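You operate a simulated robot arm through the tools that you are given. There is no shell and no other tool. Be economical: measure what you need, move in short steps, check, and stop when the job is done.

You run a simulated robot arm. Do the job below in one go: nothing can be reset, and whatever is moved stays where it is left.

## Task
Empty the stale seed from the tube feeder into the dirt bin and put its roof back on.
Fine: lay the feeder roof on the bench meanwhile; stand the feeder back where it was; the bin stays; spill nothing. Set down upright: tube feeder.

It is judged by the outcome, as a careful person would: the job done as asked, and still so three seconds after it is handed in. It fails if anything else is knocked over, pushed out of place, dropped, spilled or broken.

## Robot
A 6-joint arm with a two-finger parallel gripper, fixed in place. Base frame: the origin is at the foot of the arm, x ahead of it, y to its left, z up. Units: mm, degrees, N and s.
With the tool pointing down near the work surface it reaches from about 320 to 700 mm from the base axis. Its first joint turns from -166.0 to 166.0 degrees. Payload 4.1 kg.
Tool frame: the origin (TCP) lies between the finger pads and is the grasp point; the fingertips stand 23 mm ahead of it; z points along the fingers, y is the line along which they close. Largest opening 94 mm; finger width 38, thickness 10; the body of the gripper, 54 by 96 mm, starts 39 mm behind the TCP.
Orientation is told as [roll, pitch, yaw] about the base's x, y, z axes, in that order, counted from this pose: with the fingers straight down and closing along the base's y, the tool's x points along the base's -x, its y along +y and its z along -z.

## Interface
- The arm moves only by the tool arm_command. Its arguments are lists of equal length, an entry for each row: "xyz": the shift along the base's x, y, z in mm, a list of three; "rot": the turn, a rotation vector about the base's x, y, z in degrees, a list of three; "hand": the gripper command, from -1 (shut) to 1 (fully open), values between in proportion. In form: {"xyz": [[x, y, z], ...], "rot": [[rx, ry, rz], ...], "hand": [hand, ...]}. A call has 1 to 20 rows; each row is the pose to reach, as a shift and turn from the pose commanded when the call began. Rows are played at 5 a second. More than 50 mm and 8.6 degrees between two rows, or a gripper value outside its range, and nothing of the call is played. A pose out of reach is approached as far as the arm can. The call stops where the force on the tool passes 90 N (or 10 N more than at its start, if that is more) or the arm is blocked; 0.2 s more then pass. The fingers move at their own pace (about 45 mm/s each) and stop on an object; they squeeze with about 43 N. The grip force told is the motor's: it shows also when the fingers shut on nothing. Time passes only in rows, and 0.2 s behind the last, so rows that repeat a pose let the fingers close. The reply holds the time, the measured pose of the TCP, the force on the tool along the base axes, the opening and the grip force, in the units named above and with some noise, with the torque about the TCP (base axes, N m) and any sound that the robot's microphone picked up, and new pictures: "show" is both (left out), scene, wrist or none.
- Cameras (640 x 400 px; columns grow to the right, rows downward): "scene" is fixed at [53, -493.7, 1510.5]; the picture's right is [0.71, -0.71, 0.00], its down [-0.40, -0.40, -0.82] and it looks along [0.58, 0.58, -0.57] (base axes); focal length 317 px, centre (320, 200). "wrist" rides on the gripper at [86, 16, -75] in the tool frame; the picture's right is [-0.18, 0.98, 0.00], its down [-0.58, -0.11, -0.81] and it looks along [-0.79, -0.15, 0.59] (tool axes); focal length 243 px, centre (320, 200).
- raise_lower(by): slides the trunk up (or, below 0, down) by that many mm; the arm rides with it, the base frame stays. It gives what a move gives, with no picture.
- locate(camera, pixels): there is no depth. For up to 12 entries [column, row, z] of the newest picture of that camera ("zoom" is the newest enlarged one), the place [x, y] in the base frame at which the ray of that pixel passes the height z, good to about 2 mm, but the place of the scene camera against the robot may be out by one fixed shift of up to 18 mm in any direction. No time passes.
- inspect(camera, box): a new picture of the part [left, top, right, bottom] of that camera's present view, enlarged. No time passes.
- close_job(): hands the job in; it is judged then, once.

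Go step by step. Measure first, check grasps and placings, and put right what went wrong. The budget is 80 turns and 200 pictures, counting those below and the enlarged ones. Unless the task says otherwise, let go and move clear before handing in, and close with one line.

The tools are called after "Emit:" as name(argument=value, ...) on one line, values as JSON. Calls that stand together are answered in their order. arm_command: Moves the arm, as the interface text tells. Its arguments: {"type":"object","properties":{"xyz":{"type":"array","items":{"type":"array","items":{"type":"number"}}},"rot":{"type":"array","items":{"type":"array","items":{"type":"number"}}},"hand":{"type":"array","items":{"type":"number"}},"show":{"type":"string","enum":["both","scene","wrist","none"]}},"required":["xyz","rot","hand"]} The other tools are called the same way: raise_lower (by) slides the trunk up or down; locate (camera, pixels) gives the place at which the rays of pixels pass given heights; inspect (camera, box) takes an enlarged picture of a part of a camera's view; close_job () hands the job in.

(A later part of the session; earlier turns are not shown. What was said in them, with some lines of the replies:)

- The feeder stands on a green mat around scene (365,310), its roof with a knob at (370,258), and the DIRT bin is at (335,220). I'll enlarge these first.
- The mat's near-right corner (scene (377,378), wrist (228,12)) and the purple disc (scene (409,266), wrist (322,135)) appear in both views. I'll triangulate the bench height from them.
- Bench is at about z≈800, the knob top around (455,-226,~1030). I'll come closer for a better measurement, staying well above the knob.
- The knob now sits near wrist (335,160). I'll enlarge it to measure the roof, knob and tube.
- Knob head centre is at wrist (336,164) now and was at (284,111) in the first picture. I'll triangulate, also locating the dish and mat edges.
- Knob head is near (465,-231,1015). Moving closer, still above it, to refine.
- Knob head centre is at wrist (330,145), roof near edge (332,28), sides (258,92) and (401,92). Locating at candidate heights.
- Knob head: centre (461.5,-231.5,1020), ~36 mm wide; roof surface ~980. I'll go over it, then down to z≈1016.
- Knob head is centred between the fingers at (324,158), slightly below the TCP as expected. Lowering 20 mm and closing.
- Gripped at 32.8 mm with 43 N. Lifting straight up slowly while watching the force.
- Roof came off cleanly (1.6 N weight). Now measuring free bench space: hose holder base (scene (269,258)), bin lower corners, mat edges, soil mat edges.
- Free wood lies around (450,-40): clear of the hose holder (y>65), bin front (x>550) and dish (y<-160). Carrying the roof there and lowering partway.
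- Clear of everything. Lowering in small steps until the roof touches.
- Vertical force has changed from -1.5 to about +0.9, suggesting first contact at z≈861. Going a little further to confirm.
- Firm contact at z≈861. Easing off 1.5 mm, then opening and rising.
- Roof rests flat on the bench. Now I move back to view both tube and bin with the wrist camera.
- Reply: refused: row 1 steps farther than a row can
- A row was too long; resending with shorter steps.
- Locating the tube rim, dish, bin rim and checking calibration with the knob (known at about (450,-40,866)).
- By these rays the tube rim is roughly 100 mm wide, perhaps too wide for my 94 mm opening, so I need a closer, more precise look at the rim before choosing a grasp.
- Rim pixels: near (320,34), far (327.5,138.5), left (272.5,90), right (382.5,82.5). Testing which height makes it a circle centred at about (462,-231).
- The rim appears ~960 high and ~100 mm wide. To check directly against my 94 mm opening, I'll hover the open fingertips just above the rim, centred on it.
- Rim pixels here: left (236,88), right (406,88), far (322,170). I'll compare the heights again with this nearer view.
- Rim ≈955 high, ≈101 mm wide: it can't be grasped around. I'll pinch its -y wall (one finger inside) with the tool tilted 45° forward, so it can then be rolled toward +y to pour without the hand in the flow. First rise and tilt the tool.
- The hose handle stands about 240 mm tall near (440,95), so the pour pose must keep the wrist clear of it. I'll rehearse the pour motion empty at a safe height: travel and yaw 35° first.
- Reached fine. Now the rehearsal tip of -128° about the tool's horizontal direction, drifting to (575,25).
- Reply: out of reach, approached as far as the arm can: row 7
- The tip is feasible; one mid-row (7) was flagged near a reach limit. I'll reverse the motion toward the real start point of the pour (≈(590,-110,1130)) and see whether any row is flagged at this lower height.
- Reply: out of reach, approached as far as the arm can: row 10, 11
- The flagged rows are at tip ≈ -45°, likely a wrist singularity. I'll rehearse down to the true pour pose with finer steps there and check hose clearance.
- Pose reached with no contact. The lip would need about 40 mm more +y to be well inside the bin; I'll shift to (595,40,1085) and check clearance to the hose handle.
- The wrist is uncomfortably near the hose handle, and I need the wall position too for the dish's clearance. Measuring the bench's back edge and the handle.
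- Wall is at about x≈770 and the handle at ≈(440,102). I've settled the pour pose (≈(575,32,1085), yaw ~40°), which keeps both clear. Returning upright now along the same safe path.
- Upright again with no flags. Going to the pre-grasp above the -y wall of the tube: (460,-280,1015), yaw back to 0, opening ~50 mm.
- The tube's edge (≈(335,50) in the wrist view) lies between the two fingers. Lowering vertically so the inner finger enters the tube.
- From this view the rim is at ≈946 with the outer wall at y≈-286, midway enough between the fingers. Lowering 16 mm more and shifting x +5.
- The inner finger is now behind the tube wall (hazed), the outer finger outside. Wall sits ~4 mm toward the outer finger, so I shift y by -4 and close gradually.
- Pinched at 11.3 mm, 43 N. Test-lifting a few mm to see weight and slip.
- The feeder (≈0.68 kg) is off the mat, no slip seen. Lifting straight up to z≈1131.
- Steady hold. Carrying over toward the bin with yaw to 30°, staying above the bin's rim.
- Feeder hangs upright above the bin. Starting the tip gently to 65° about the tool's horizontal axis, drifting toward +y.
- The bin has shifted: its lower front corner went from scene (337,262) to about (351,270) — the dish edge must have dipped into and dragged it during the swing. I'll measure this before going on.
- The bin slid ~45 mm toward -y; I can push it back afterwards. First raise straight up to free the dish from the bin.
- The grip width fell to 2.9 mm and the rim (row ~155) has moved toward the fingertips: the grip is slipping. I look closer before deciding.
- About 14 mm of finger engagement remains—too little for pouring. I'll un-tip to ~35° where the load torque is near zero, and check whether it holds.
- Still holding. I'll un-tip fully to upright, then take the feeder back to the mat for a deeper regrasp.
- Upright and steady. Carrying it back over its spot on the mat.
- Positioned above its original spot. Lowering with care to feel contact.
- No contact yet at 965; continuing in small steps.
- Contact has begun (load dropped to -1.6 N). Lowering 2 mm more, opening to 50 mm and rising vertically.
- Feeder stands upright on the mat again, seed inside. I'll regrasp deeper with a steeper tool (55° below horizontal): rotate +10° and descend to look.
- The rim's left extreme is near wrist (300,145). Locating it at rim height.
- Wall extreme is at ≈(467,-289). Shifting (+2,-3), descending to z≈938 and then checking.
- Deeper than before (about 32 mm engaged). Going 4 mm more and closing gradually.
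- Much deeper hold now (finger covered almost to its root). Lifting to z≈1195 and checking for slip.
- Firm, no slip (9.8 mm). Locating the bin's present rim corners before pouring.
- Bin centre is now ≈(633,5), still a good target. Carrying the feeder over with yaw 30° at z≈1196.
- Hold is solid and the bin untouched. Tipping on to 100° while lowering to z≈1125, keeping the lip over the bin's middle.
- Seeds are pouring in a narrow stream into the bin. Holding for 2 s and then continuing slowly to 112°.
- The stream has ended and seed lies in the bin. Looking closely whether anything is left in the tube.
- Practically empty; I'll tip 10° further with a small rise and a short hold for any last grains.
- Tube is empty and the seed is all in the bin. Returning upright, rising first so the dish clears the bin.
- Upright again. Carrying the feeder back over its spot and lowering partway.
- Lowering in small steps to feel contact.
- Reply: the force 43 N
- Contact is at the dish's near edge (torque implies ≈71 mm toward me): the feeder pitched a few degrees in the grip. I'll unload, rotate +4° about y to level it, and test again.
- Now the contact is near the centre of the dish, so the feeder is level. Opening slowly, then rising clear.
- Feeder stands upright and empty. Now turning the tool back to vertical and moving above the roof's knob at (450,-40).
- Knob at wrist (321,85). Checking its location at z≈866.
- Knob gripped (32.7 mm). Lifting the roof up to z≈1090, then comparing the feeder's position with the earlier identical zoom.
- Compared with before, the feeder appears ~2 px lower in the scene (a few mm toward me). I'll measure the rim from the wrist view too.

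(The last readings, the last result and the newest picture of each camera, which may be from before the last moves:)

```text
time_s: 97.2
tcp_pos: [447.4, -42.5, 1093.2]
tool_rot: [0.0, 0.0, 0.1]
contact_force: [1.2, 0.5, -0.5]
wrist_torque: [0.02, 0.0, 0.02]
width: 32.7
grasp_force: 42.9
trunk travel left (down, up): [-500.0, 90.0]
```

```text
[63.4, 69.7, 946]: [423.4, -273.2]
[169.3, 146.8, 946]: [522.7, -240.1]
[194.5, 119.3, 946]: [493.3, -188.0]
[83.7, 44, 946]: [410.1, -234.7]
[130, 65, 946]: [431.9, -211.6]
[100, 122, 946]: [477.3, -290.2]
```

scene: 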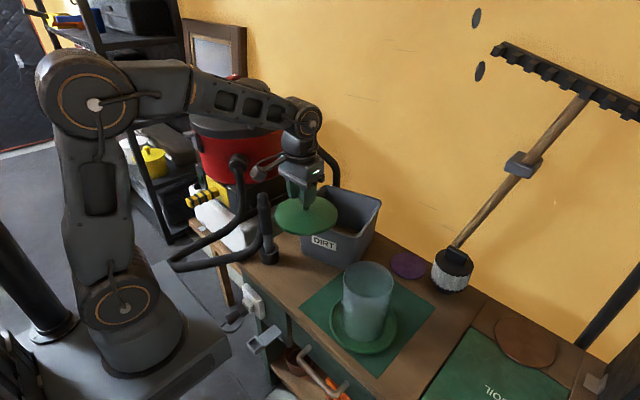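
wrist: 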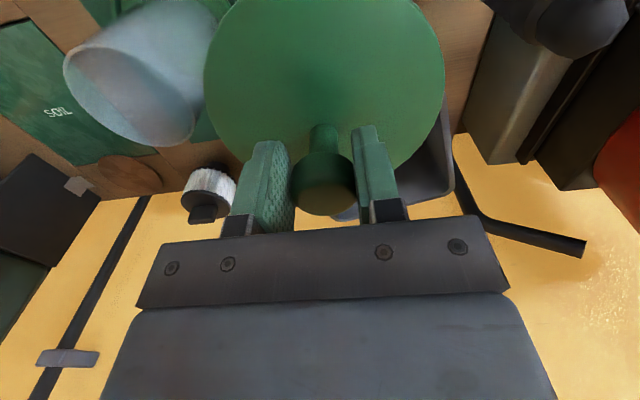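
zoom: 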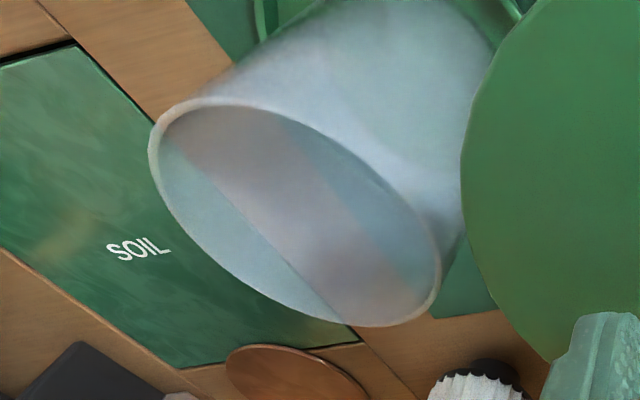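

Feeder rim centre is ≈(-5,-5) from the original spot (fine). Moving the roof over it to TCP ≈(453.7,-235), then down to z≈1030.

Emit:
arm_command(xyz=[[1, -30, 0], [2, -70, 0], [3, -110, 0], [4, -150, 0], [6, -180, 0], [6.5, -192.5, 0], [6.5, -192.5, -30], [6.5, -192.5, -62], [6.5, -192.5, -62]], rot=[[0, 0, 0], [0, 0, 0], [0, 0, 0], [0, 0, 0], [0, 0, 0], [0, 0, 0], [0, 0, 0], [0, 0, 0], [0, 0, 0]], hand=[-1, -1, -1, -1, -1, -1, -1, -1, -1])

Emit:
inspect(camera="scene", box=[310, 230, 430, 370])

```text
time_s: 99.2
tcp_pos: [454.4, -233.3, 1030.0]
tool_rot: [0.1, 0.2, 0.1]
contact_force: [0.0, -0.1, -1.1]
wrist_torque: [0.0, 0.0, 0.05]
width: 32.6
grasp_force: 43.5
trunk travel left (down, up): [-500.0, 90.0]
```

scene: 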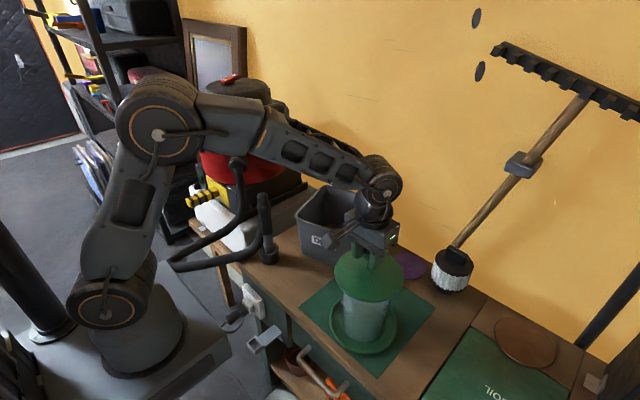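
wrist: 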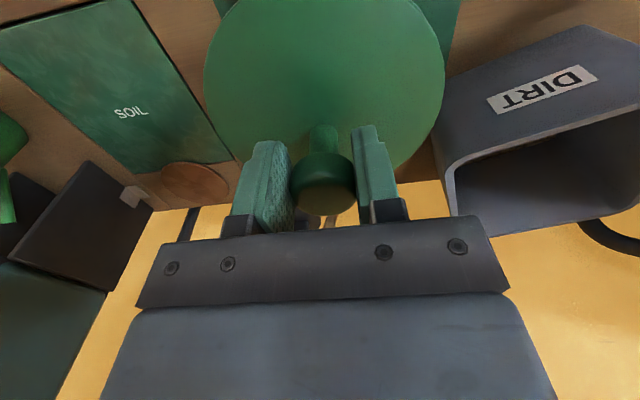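

```text
2.86 times, centred on (370, 300) of scene
```

zoom: 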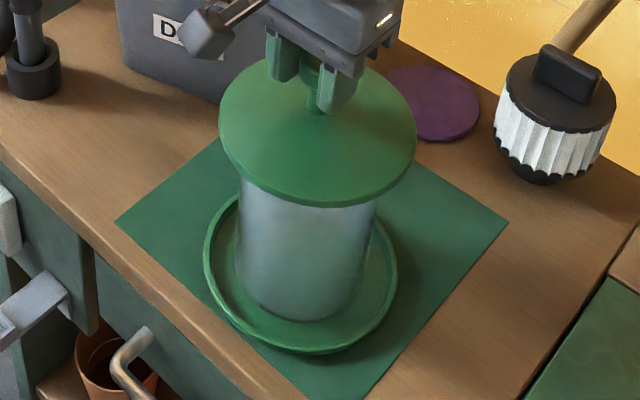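

Well centred. Lowering gently to seat it.

Emit:
arm_command(xyz=[[0, 0, -6], [0, 0, -11]], rot=[[0, 0, 0], [0, 0, 0]], hand=[-1, -1], show="none")

Emit:
arm_command(xyz=[[0, 0, -1.5], [0, 0, -3]], rot=[[0, 0, 0], [0, 0, 0]], hand=[-1, -1], show="none")

```text
time_s: 99.8
tcp_pos: [455.2, -234.5, 1019.8]
tool_rot: [0.0, 0.1, 0.1]
contact_force: [0.3, 1.0, -1.0]
wrist_torque: [0.0, 0.0, 0.01]
width: 32.6
grasp_force: 42.9
trunk travel left (down, up): [-500.0, 90.0]
```

```text
time_s: 100.4
tcp_pos: [453.2, -235.0, 1017.8]
tool_rot: [0.0, 0.0, 0.0]
contact_force: [-0.2, 0.4, 2.1]
wrist_torque: [-0.05, 0.08, 0.01]
width: 32.9
grasp_force: 43.5
trunk travel left (down, up): [-500.0, 90.0]
```

Contact at z≈1017.5, exactly the expected seating height. Opening and rising clear.

Emit:
arm_command(xyz=[[0, 0, -0.5], [0, 0, -0.5], [0, 0, -0.5], [0, 0, -0.5], [0, 0, -0.5], [0, 0, -0.5], [0, 0, 30], [0, 0, 70], [-20, 0, 110], [-50, 0, 130]], rot=[[0, 0, 0], [0, 0, 0], [0, 0, 0], [0, 0, 0], [0, 0, 0], [0, 0, 0], [0, 0, 0], [0, 0, 0], [0, 0, 0], [0, 0, 0]], hand=[-1, -0.3, 0.3, 1, 1, 1, 1, 1, 1, 1])

Emit:
inspect(camera="scene", box=[270, 160, 490, 390])

Emit:
inspect(camera="wrist", box=[200, 0, 600, 250])

```text
time_s: 102.6
tcp_pos: [404.2, -234.8, 1147.4]
tool_rot: [0.1, 0.0, 0.1]
contact_force: [0.3, 0.2, -0.3]
wrist_torque: [-0.02, -0.01, 0.01]
width: 94.1
grasp_force: 0.0
trunk travel left (down, up): [-500.0, 90.0]
```

scene: 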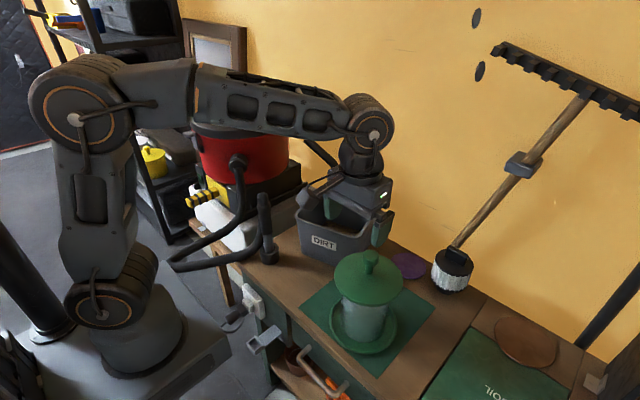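
wrist: 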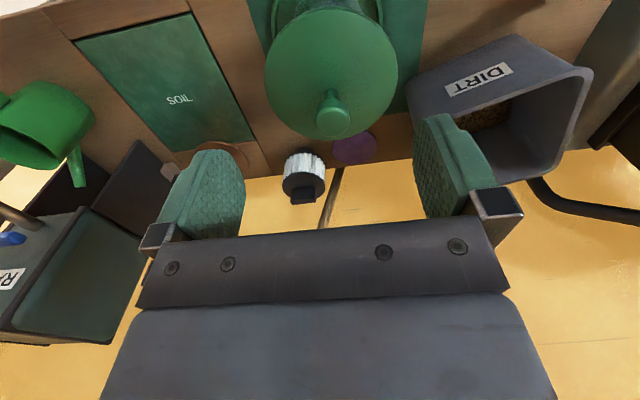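

```text
1.74 times, centred on (380, 275) of scene
```

zoom: 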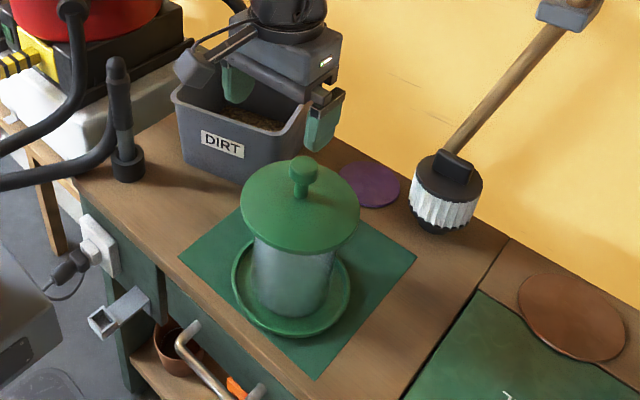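

```text
1.60 times, centred on (400, 125) of wrist
```

zoom: 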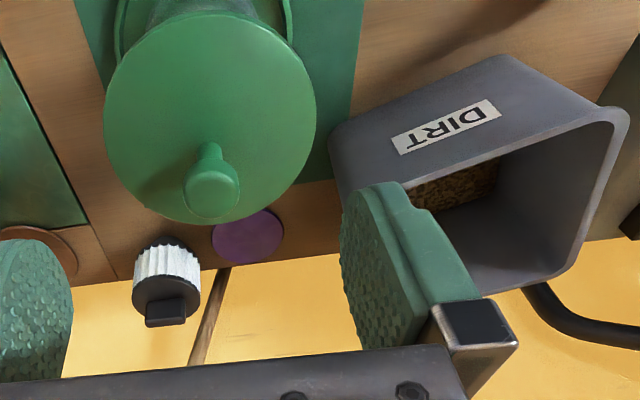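

Roof is back on, feeder in place. Remaining: put the bin back, which was nudged earlier. I'll take a clear view of it with the wrist camera from above.

Emit:
arm_command(xyz=[[8, 35, 10], [18, 75, 20], [28, 115, 20], [38, 155, 20], [48, 195, 0], [60, 225, -10]], rot=[[0, 0, 0], [0, 0, 0], [0, 0, 0], [0, 0, 0], [0, 0, 0], [0, 0, 0]], hand=[1, 1, 1, 1, 1, 1], show="wrist")

Emit:
inspect(camera="wrist", box=[220, 40, 420, 240])

```text
time_s: 104.0
tcp_pos: [465.8, -7.9, 1136.2]
tool_rot: [0.0, -0.1, 0.1]
contact_force: [0.0, 0.3, 0.6]
wrist_torque: [-0.04, -0.01, 0.01]
width: 94.3
grasp_force: 0.0
trunk travel left (down, up): [-500.0, 90.0]
```

wrist: 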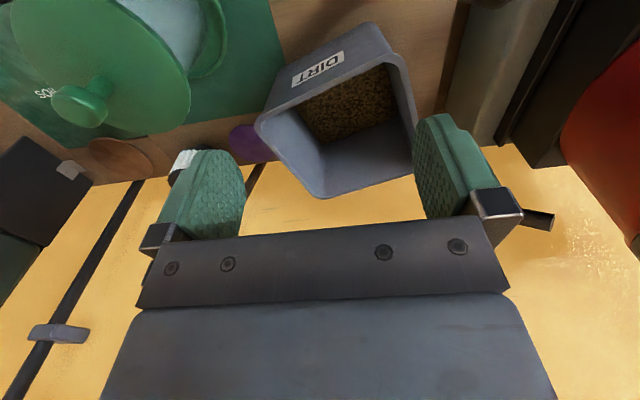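

```text
2.00 times, centred on (320, 140) of wrist
5 turns are left
```

zoom: 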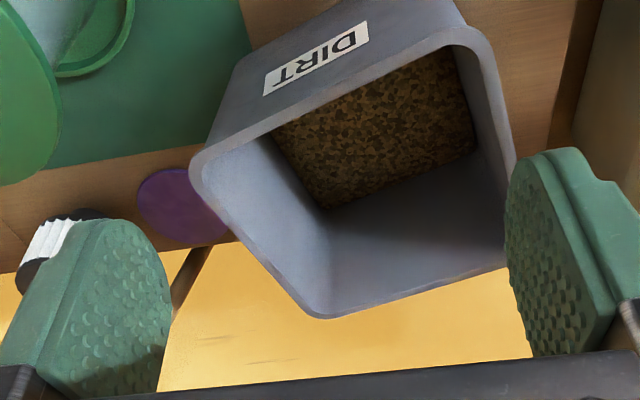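

Few turns remain, so I combine: locate the bin's rim corners (wrist (255,125), (400,58), (320,199)) and pre-position above its right wall with yaw 12°.

Emit:
locate(camera="wrist", pixels=[[255, 125, 940], [400, 57.5, 940], [320, 199, 940], [285, 165, 940], [325, 92, 940]])

Emit:
arm_command(xyz=[[40, -18, 0], [80, -36, 0], [120, -54, 0], [155, -70, -10], [180, -80, -40], [184, -82, -80], [184, -82, -125]], rot=[[0, 0, 3], [0, 0, 6], [0, 0, 9], [0, 0, 12], [0, 0, 12], [0, 0, 12], [0, 0, 12]], hand=[1, 0.5, 0.2, 0.06, 0.06, 0.06, 0.06])

```text
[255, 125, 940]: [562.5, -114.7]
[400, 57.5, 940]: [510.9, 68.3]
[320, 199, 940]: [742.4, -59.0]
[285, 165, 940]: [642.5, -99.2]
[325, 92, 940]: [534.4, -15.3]
```

```text
time_s: 105.6
tcp_pos: [649.3, -90.8, 1012.4]
tool_rot: [-0.1, 0.0, 12.1]
contact_force: [0.6, -0.3, 0.4]
wrist_torque: [0.0, 0.02, 0.0]
width: 49.8
grasp_force: 0.0
trunk travel left (down, up): [-500.0, 90.0]
4 turns are left
```

scene: 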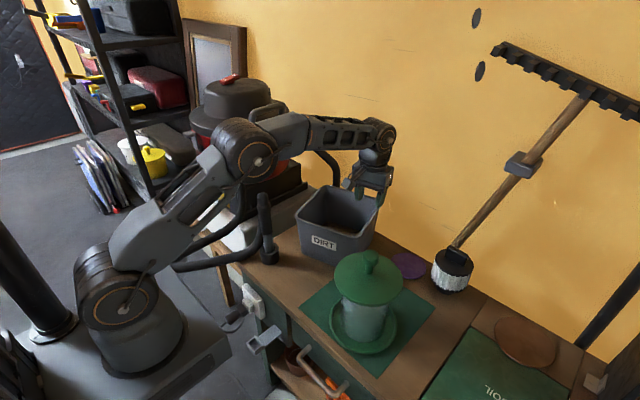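
wrist: 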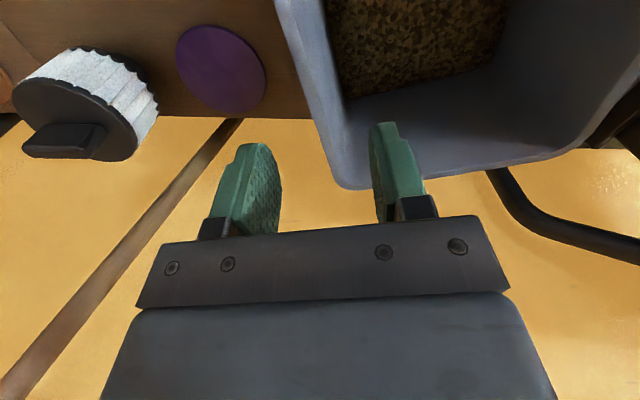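

The bin's right wall runs (562,-115)→(742,-59), i.e. about 15° rotated from its original (550,-66) at ~2°. I'll pinch its rim with a finger either side and slide it back: -14.5° and (-8,+24) at the grip point.

Emit:
arm_command(xyz=[[2.7, 3.8, 0], [2.7, 3.8, -25], [2.7, 3.8, -50], [2.7, 3.8, -70], [2.7, 3.8, -80], [2.7, 3.8, -80], [2.7, 3.8, -80], [2.7, 3.8, -80], [2.7, 3.8, -80], [2.7, 3.8, -80], [1.7, 6.8, -80], [0.7, 9.8, -80], [-0.3, 12.8, -80], [-1.3, 15.8, -80], [-2.3, 18.8, -80], [-3.3, 21.8, -80], [-4.3, 24.8, -80], [-5.3, 27.8, -80], [-5.3, 27.8, -80]], rot=[[0, 0, 4.5], [0, 0, 4.5], [0, 0, 4.5], [0, 0, 4.5], [0, 0, 4.5], [0, 0, 4.5], [0, 0, 4.5], [0, 0, 4.5], [0, 0, 4.5], [0, 0, 4.5], [0, 0, 2.7], [0, 0, 0.9], [0, 0, -0.9], [0, 0, -2.7], [0, 0, -4.6], [0, 0, -6.4], [0, 0, -8.2], [0, 0, -10], [0, 0, -10]], hand=[0.06, 0.06, 0.06, 0.06, 0.06, -0.4, -0.7, -1, -1, -1, -1, -1, -1, -1, -1, -1, -1, -1, -1])

Emit:
inspect(camera="scene", box=[270, 160, 490, 390])

```text
time_s: 109.6
tcp_pos: [643.9, -63.7, 931.5]
tool_rot: [0.1, 0.0, 2.2]
contact_force: [-2.3, -1.6, 1.7]
wrist_torque: [0.85, 0.67, 0.68]
width: 4.4
grasp_force: 43.1
trunk travel left (down, up): [-500.0, 90.0]
```

scene: 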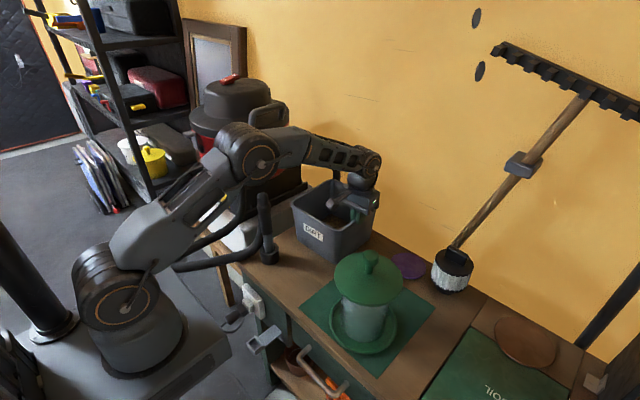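
wrist: 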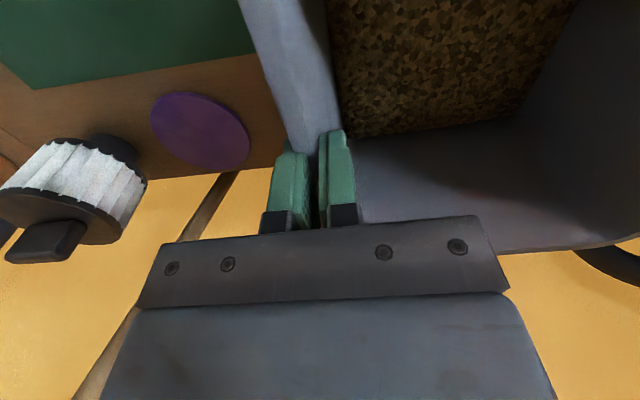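

```text
1.74 times, centred on (380, 275) of scene
3 turns are left
```

zoom: 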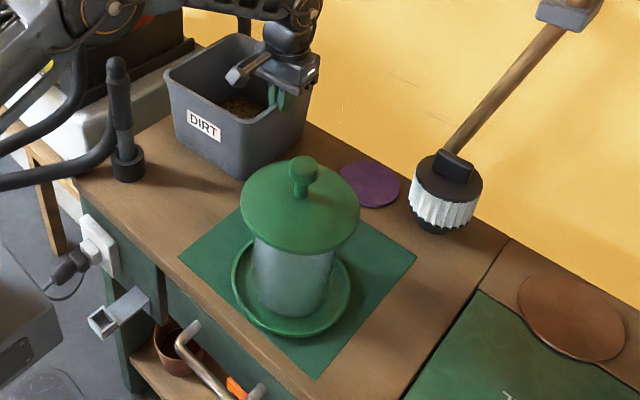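

The bin now matches its original image (left rim (164,75), corner (240,178), label within ~3 zoom px). Releasing and rising clear.

Emit:
arm_command(xyz=[[0, 0, 0], [0, 0, 0], [0, 0, 0], [0, 0, 0], [0, 0, 0], [0, 0, 25], [0, 0, 65], [0, 0, 105], [0, 0, 145], [-30, -20, 170], [-60, -40, 190], [-60, -40, 190], [-60, -40, 190]], rot=[[0, 0, 0], [0, 0, 0], [0, 0, 0], [0, 0, 0], [0, 0, 0], [0, 0, 0], [0, 0, 0], [0, 0, 0], [0, 0, 0], [0, 0, 0], [0, 0, 0], [0, 0, 0], [0, 0, 0]], hand=[-0.9, -0.6, -0.3, 0.06, 0.06, 0.06, 0.06, 0.06, 0.06, 0.06, 0.06, 0.06, 0.06])

Emit:
inspect(camera="scene", box=[270, 160, 490, 390])

```text
time_s: 112.4
tcp_pos: [583.3, -103.9, 1121.8]
tool_rot: [-0.1, 0.1, 2.1]
contact_force: [0.5, 0.4, 1.1]
wrist_torque: [-0.02, 0.0, -0.02]
width: 49.7
grasp_force: 0.1
trunk travel left (down, up): [-500.0, 90.0]
```

scene: 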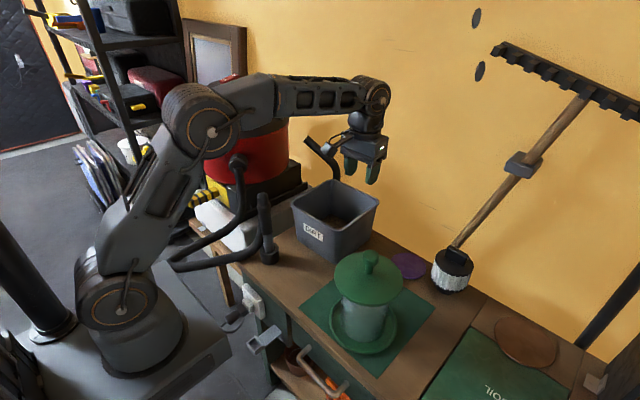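
wrist: 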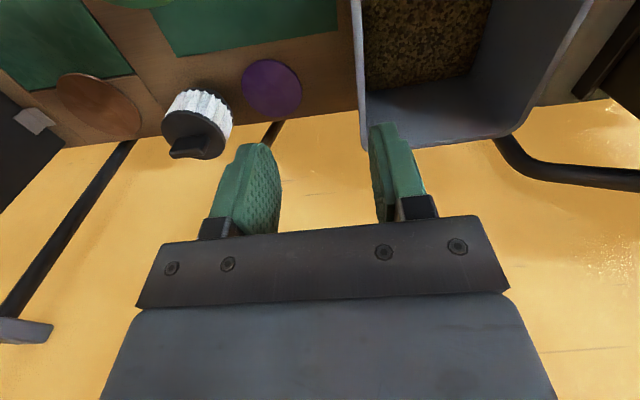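

```text
1.74 times, centred on (380, 275) of scene
2 turns are left
```

zoom: 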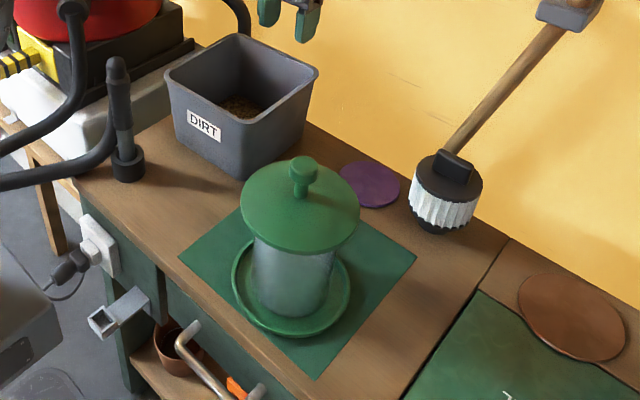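

The bin, feeder and roof match the starting picture, the seed is in the bin, nothing is spilled and the arm is clear, so I'm handing in.

Emit:
close_job()

```text
The job is handed in.
```

The stale seed is in the dirt bin, and the empty feeder is back upright on its mat with the roof on. The feeder is about 7 mm from where it started. On the first try the feeder's dish dragged the bin out of place; I slid it back to within a few mm. I saw no spilled seed.
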